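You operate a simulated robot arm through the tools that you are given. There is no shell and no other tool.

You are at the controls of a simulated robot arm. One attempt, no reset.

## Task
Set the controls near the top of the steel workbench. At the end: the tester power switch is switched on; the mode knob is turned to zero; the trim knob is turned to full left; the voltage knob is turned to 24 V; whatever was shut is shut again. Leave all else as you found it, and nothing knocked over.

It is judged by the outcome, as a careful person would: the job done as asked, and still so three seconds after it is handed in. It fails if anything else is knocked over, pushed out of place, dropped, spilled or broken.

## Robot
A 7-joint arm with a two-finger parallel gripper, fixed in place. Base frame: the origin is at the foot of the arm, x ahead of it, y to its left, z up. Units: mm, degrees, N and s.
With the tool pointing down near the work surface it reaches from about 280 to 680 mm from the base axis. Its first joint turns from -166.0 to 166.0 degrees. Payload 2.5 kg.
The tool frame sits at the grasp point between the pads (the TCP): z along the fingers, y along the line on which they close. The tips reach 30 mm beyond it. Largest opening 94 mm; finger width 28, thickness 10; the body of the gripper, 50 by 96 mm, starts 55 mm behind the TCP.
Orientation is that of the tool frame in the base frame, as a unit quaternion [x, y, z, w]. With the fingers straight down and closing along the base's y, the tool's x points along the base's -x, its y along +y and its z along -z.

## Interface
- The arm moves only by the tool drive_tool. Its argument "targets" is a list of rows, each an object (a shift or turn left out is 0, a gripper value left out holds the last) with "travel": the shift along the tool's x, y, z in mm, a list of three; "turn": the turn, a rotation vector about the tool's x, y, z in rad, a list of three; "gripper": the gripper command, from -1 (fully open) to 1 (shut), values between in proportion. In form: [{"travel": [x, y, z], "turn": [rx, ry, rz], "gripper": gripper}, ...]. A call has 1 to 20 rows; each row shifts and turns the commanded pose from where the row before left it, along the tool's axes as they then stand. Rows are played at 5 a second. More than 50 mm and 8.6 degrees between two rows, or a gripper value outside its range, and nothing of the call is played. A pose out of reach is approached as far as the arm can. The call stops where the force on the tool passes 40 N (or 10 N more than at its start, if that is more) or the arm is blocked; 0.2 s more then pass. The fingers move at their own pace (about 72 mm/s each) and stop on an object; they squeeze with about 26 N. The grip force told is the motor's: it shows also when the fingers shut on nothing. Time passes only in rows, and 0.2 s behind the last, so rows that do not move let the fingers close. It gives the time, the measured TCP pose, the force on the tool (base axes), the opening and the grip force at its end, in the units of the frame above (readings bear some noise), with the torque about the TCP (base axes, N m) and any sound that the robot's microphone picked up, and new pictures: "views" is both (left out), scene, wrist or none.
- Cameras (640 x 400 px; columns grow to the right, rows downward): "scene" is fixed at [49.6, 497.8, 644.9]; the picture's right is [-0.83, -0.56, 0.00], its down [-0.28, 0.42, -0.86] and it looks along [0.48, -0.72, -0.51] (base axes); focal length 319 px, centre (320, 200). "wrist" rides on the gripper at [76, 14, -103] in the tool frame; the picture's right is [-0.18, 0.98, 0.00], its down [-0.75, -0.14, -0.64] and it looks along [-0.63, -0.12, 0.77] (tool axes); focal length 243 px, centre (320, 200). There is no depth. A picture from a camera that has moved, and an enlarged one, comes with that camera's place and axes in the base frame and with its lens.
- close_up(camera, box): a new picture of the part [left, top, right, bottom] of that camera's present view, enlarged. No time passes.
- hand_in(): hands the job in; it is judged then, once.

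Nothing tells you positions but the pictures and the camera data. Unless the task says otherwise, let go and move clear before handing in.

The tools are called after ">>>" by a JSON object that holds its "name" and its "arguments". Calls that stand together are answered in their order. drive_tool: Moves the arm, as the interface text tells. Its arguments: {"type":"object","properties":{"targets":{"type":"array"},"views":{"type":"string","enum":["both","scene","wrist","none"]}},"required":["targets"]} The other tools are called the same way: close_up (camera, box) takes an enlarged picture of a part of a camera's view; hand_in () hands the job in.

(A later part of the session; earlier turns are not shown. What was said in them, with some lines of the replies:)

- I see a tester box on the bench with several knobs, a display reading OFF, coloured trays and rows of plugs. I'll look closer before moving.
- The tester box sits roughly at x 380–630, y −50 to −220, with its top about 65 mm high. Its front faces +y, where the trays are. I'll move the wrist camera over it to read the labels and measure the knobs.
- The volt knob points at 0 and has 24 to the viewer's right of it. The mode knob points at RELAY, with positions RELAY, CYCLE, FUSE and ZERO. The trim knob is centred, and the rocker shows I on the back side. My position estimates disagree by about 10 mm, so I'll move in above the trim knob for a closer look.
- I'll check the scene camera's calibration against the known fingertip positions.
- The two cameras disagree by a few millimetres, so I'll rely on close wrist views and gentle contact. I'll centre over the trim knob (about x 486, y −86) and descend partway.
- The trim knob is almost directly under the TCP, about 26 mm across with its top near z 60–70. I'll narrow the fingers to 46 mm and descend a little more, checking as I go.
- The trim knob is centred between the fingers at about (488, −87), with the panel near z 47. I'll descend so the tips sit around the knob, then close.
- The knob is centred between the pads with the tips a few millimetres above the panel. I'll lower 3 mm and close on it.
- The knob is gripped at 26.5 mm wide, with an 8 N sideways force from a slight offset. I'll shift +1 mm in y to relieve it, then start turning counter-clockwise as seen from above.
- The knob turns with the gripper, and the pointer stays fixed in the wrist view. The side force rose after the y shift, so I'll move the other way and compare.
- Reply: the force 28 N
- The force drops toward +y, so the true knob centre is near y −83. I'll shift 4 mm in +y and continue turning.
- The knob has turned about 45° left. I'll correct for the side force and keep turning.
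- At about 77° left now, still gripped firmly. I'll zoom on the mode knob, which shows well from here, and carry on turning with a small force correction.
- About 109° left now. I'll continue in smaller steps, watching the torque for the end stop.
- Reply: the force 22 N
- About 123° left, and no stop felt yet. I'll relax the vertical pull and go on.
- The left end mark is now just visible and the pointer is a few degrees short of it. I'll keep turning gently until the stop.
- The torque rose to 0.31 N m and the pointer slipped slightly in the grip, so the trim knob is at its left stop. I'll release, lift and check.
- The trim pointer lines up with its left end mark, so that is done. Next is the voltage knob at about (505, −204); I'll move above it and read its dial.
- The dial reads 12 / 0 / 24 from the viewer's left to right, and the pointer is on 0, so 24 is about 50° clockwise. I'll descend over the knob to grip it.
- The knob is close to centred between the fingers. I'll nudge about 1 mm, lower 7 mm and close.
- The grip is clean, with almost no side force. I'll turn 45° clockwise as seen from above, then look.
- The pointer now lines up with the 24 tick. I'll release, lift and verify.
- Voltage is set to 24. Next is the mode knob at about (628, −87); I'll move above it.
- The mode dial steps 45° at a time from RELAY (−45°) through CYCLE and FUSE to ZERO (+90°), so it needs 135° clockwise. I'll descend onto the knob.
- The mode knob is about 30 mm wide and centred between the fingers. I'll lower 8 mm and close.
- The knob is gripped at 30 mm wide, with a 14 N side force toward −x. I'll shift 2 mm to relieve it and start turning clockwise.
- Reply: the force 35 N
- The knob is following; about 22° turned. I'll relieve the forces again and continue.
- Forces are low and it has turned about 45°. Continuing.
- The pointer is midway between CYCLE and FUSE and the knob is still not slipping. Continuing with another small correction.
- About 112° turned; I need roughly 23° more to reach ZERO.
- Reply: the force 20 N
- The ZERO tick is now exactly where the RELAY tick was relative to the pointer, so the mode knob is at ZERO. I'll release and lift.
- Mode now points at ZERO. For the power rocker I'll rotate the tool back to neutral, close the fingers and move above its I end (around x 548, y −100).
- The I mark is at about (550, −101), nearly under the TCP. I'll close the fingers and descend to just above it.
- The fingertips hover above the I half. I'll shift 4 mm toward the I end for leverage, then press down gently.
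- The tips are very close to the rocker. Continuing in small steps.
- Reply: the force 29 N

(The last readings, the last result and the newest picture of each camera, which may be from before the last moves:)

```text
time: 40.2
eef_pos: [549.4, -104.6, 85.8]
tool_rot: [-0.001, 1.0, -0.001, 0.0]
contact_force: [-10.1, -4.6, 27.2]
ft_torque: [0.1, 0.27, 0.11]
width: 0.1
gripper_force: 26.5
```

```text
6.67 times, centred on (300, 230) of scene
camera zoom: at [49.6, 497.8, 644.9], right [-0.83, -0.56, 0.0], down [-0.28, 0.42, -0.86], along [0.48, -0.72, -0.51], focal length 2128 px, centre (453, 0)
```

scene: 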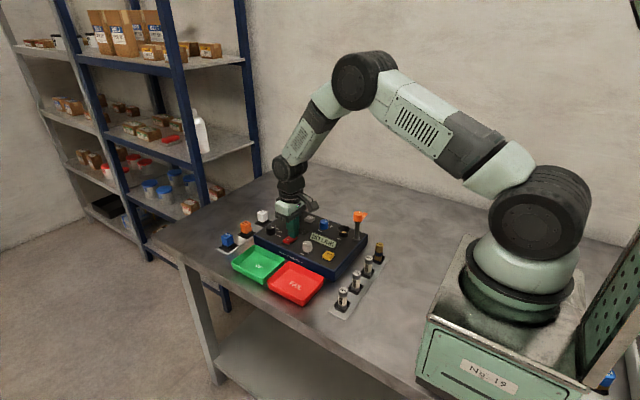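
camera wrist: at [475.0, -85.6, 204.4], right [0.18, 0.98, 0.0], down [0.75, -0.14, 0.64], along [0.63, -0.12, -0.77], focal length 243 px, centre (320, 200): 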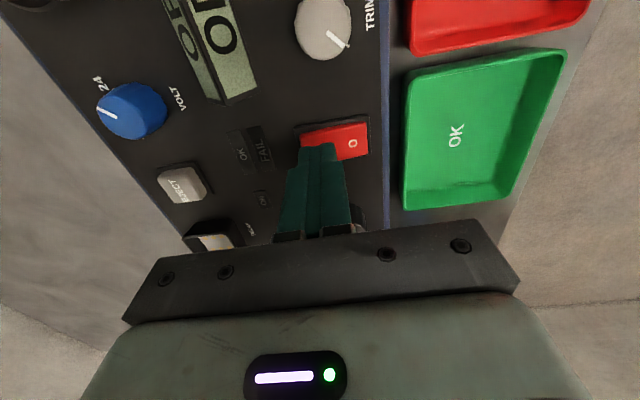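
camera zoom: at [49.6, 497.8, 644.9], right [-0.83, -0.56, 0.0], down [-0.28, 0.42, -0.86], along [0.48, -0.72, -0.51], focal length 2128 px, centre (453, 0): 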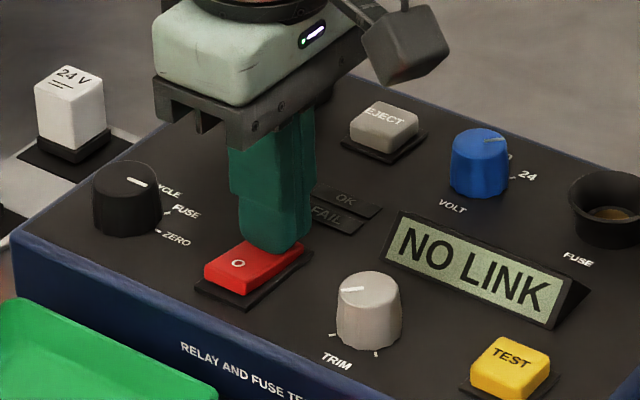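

The tester is powered: the display now reads "NO LINK" and the rocker has tipped to I. I'll lift straight up and clear, then check everything.

>>> {"name": "drive_tool", "arguments": {"targets": [{"travel": [0, 0, -10]}, {"travel": [0, 0, -30]}, {"travel": [0, 0, -40]}, {"travel": [0, 0, -40]}, {"travel": [35, 0, -30]}, {"travel": [35, 10, -20], "gripper": -1}, {"travel": [35, 10, 0]}, {"travel": [0, 0, 0]}], "views": "both"}}

>>> {"name": "close_up", "arguments": {"camera": "scene", "box": [220, 185, 400, 300]}}

>>> {"name": "close_up", "arguments": {"camera": "wrist", "box": [220, 60, 420, 220]}}

```text
time: 42.0
eef_pos: [444.6, -85.6, 253.7]
tool_rot: [-0.002, 1.0, 0.001, -0.001]
contact_force: [0.7, 0.3, -0.2]
ft_torque: [-0.03, -0.02, 0.02]
width: 94.2
gripper_force: 0.0
camera wrist: at [369.9, -71.2, 356.8], right [0.18, 0.98, 0.0], down [0.75, -0.14, 0.64], along [0.63, -0.12, -0.77], focal length 243 px, centre (320, 200)
```

scene: 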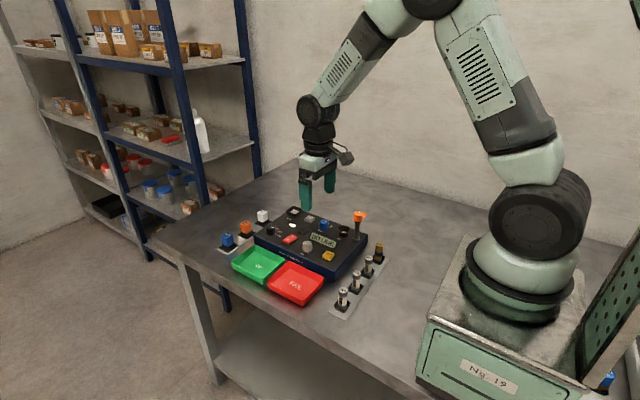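
wrist: 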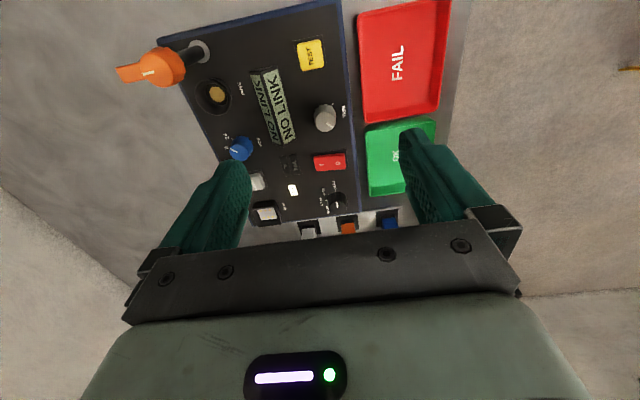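

```text
3.48 times, centred on (310, 242) of scene
camera zoom: at [49.6, 497.8, 644.9], right [-0.83, -0.56, 0.0], down [-0.28, 0.42, -0.86], along [0.48, -0.72, -0.51], focal length 1110 px, centre (355, 52)
```

zoom: 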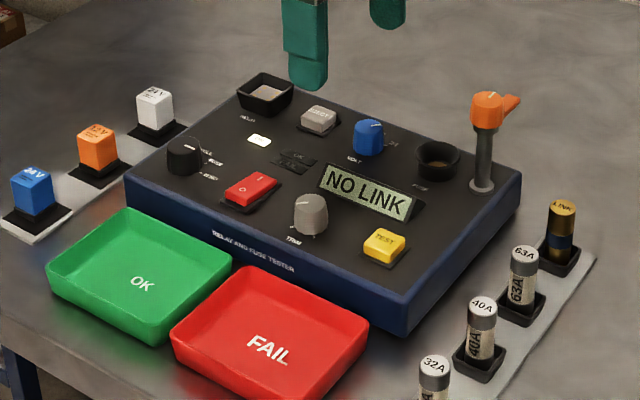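

```text
2.50 times, centred on (320, 140) of wrist
camera zoom: at [369.9, -71.2, 356.8], right [0.18, 0.98, 0.0], down [0.75, -0.14, 0.64], along [0.63, -0.12, -0.77], focal length 606 px, centre (320, 350)
```

zoom: 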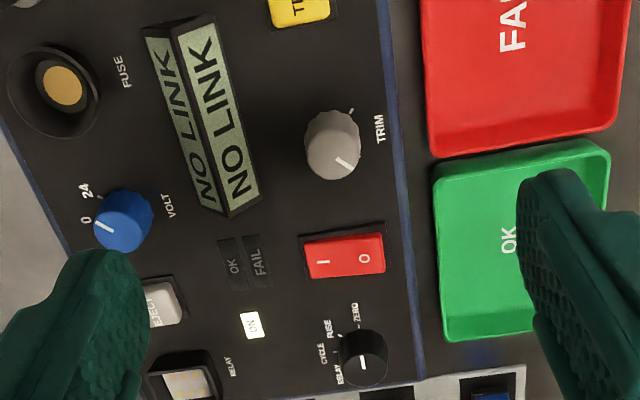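

The ON lamp is lit. I'll check the three knob pointers once more up close before handing in.

>>> {"name": "close_up", "arguments": {"camera": "wrist", "box": [300, 170, 370, 220]}}

>>> {"name": "close_up", "arguments": {"camera": "wrist", "box": [210, 120, 280, 170]}}

>>> {"name": "close_up", "arguments": {"camera": "wrist", "box": [290, 90, 360, 140]}}

>>> {"name": "close_up", "arguments": {"camera": "scene", "box": [250, 195, 330, 255]}}

```text
8.00 times, centred on (335, 195) of wrist
camera zoom: at [369.9, -71.2, 356.8], right [0.18, 0.98, 0.0], down [0.75, -0.14, 0.64], along [0.63, -0.12, -0.77], focal length 1941 px, centre (200, 240)
```

zoom: 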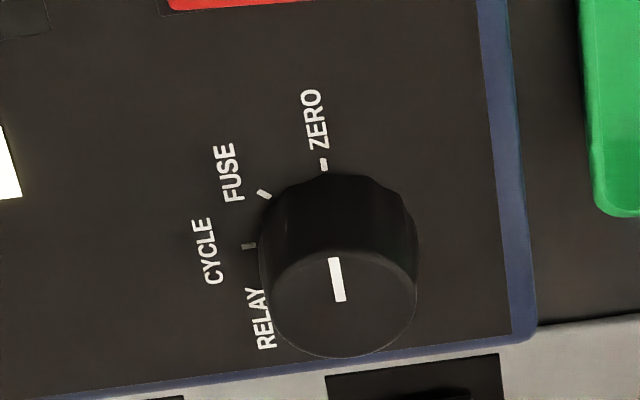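

```text
8.00 times, centred on (245, 145) of wrist
camera zoom: at [369.9, -71.2, 356.8], right [0.18, 0.98, 0.0], down [0.75, -0.14, 0.64], along [0.63, -0.12, -0.77], focal length 1941 px, centre (920, 640)
```

zoom: 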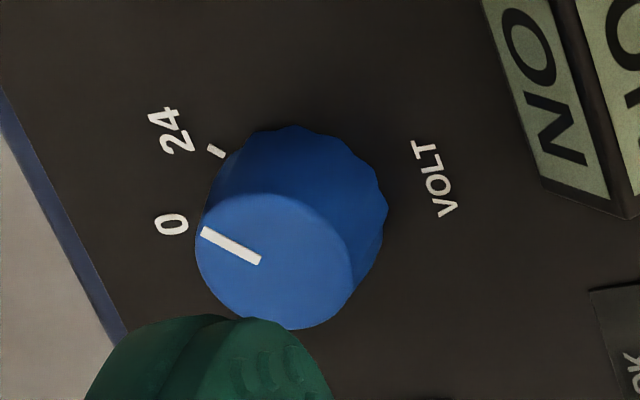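

```text
8.00 times, centred on (325, 115) of wrist
camera zoom: at [369.9, -71.2, 356.8], right [0.18, 0.98, 0.0], down [0.75, -0.14, 0.64], along [0.63, -0.12, -0.77], focal length 1941 px, centre (280, 880)
```

zoom: 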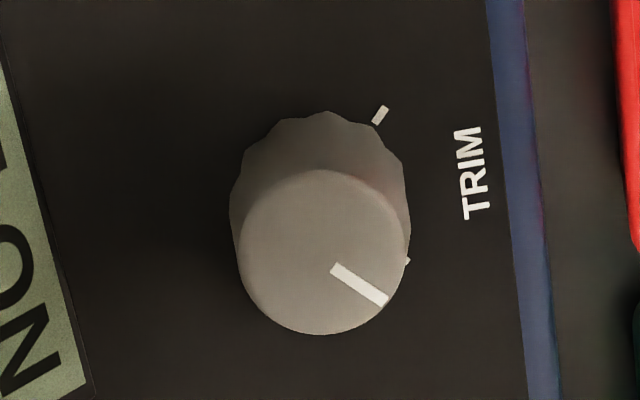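

```text
6.67 times, centred on (290, 225) of scene
camera zoom: at [49.6, 497.8, 644.9], right [-0.83, -0.56, 0.0], down [-0.28, 0.42, -0.86], along [0.48, -0.72, -0.51], focal length 2128 px, centre (520, 33)
```

zoom: 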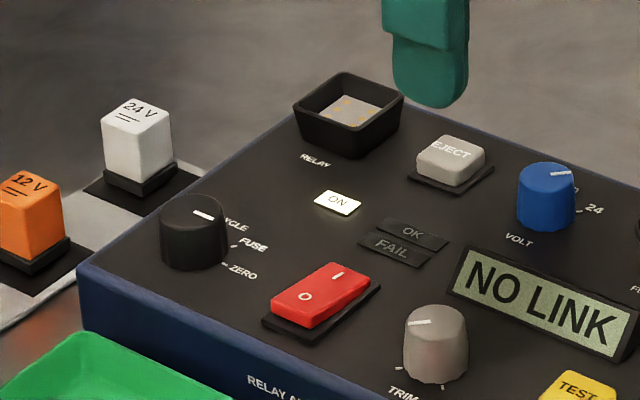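

All four settings check out. The power rocker is on I with the ON lamp lit, mode points at ZERO, trim is at its left end mark and voltage is at 24. Nothing was opened or moved, and the arm is clear with the gripper empty, so I'm handing in.

>>> {"name": "hand_in", "arguments": {}}

```text
The job is handed in.
```

The four controls are set as you asked, and I've handed the job in; no verdict has come back yet.

- **Power switch:** pressed to I. The ON lamp is lit and the display changed from "OFF" to "NO LINK".
- **Mode knob:** turned from RELAY to ZERO, with the pointer straight on the ZERO mark.
- **Trim knob:** turned fully left until it hit its stop, with the pointer on the left end mark.
- **Voltage knob:** turned from 0 to 24, with the pointer lined up with the 24 mark.

I opened nothing, so there was nothing to shut again. In the last pictures the trays, relays, fuses and orange lever all looked undisturbed. The arm is clear of the bench and the gripper is empty.
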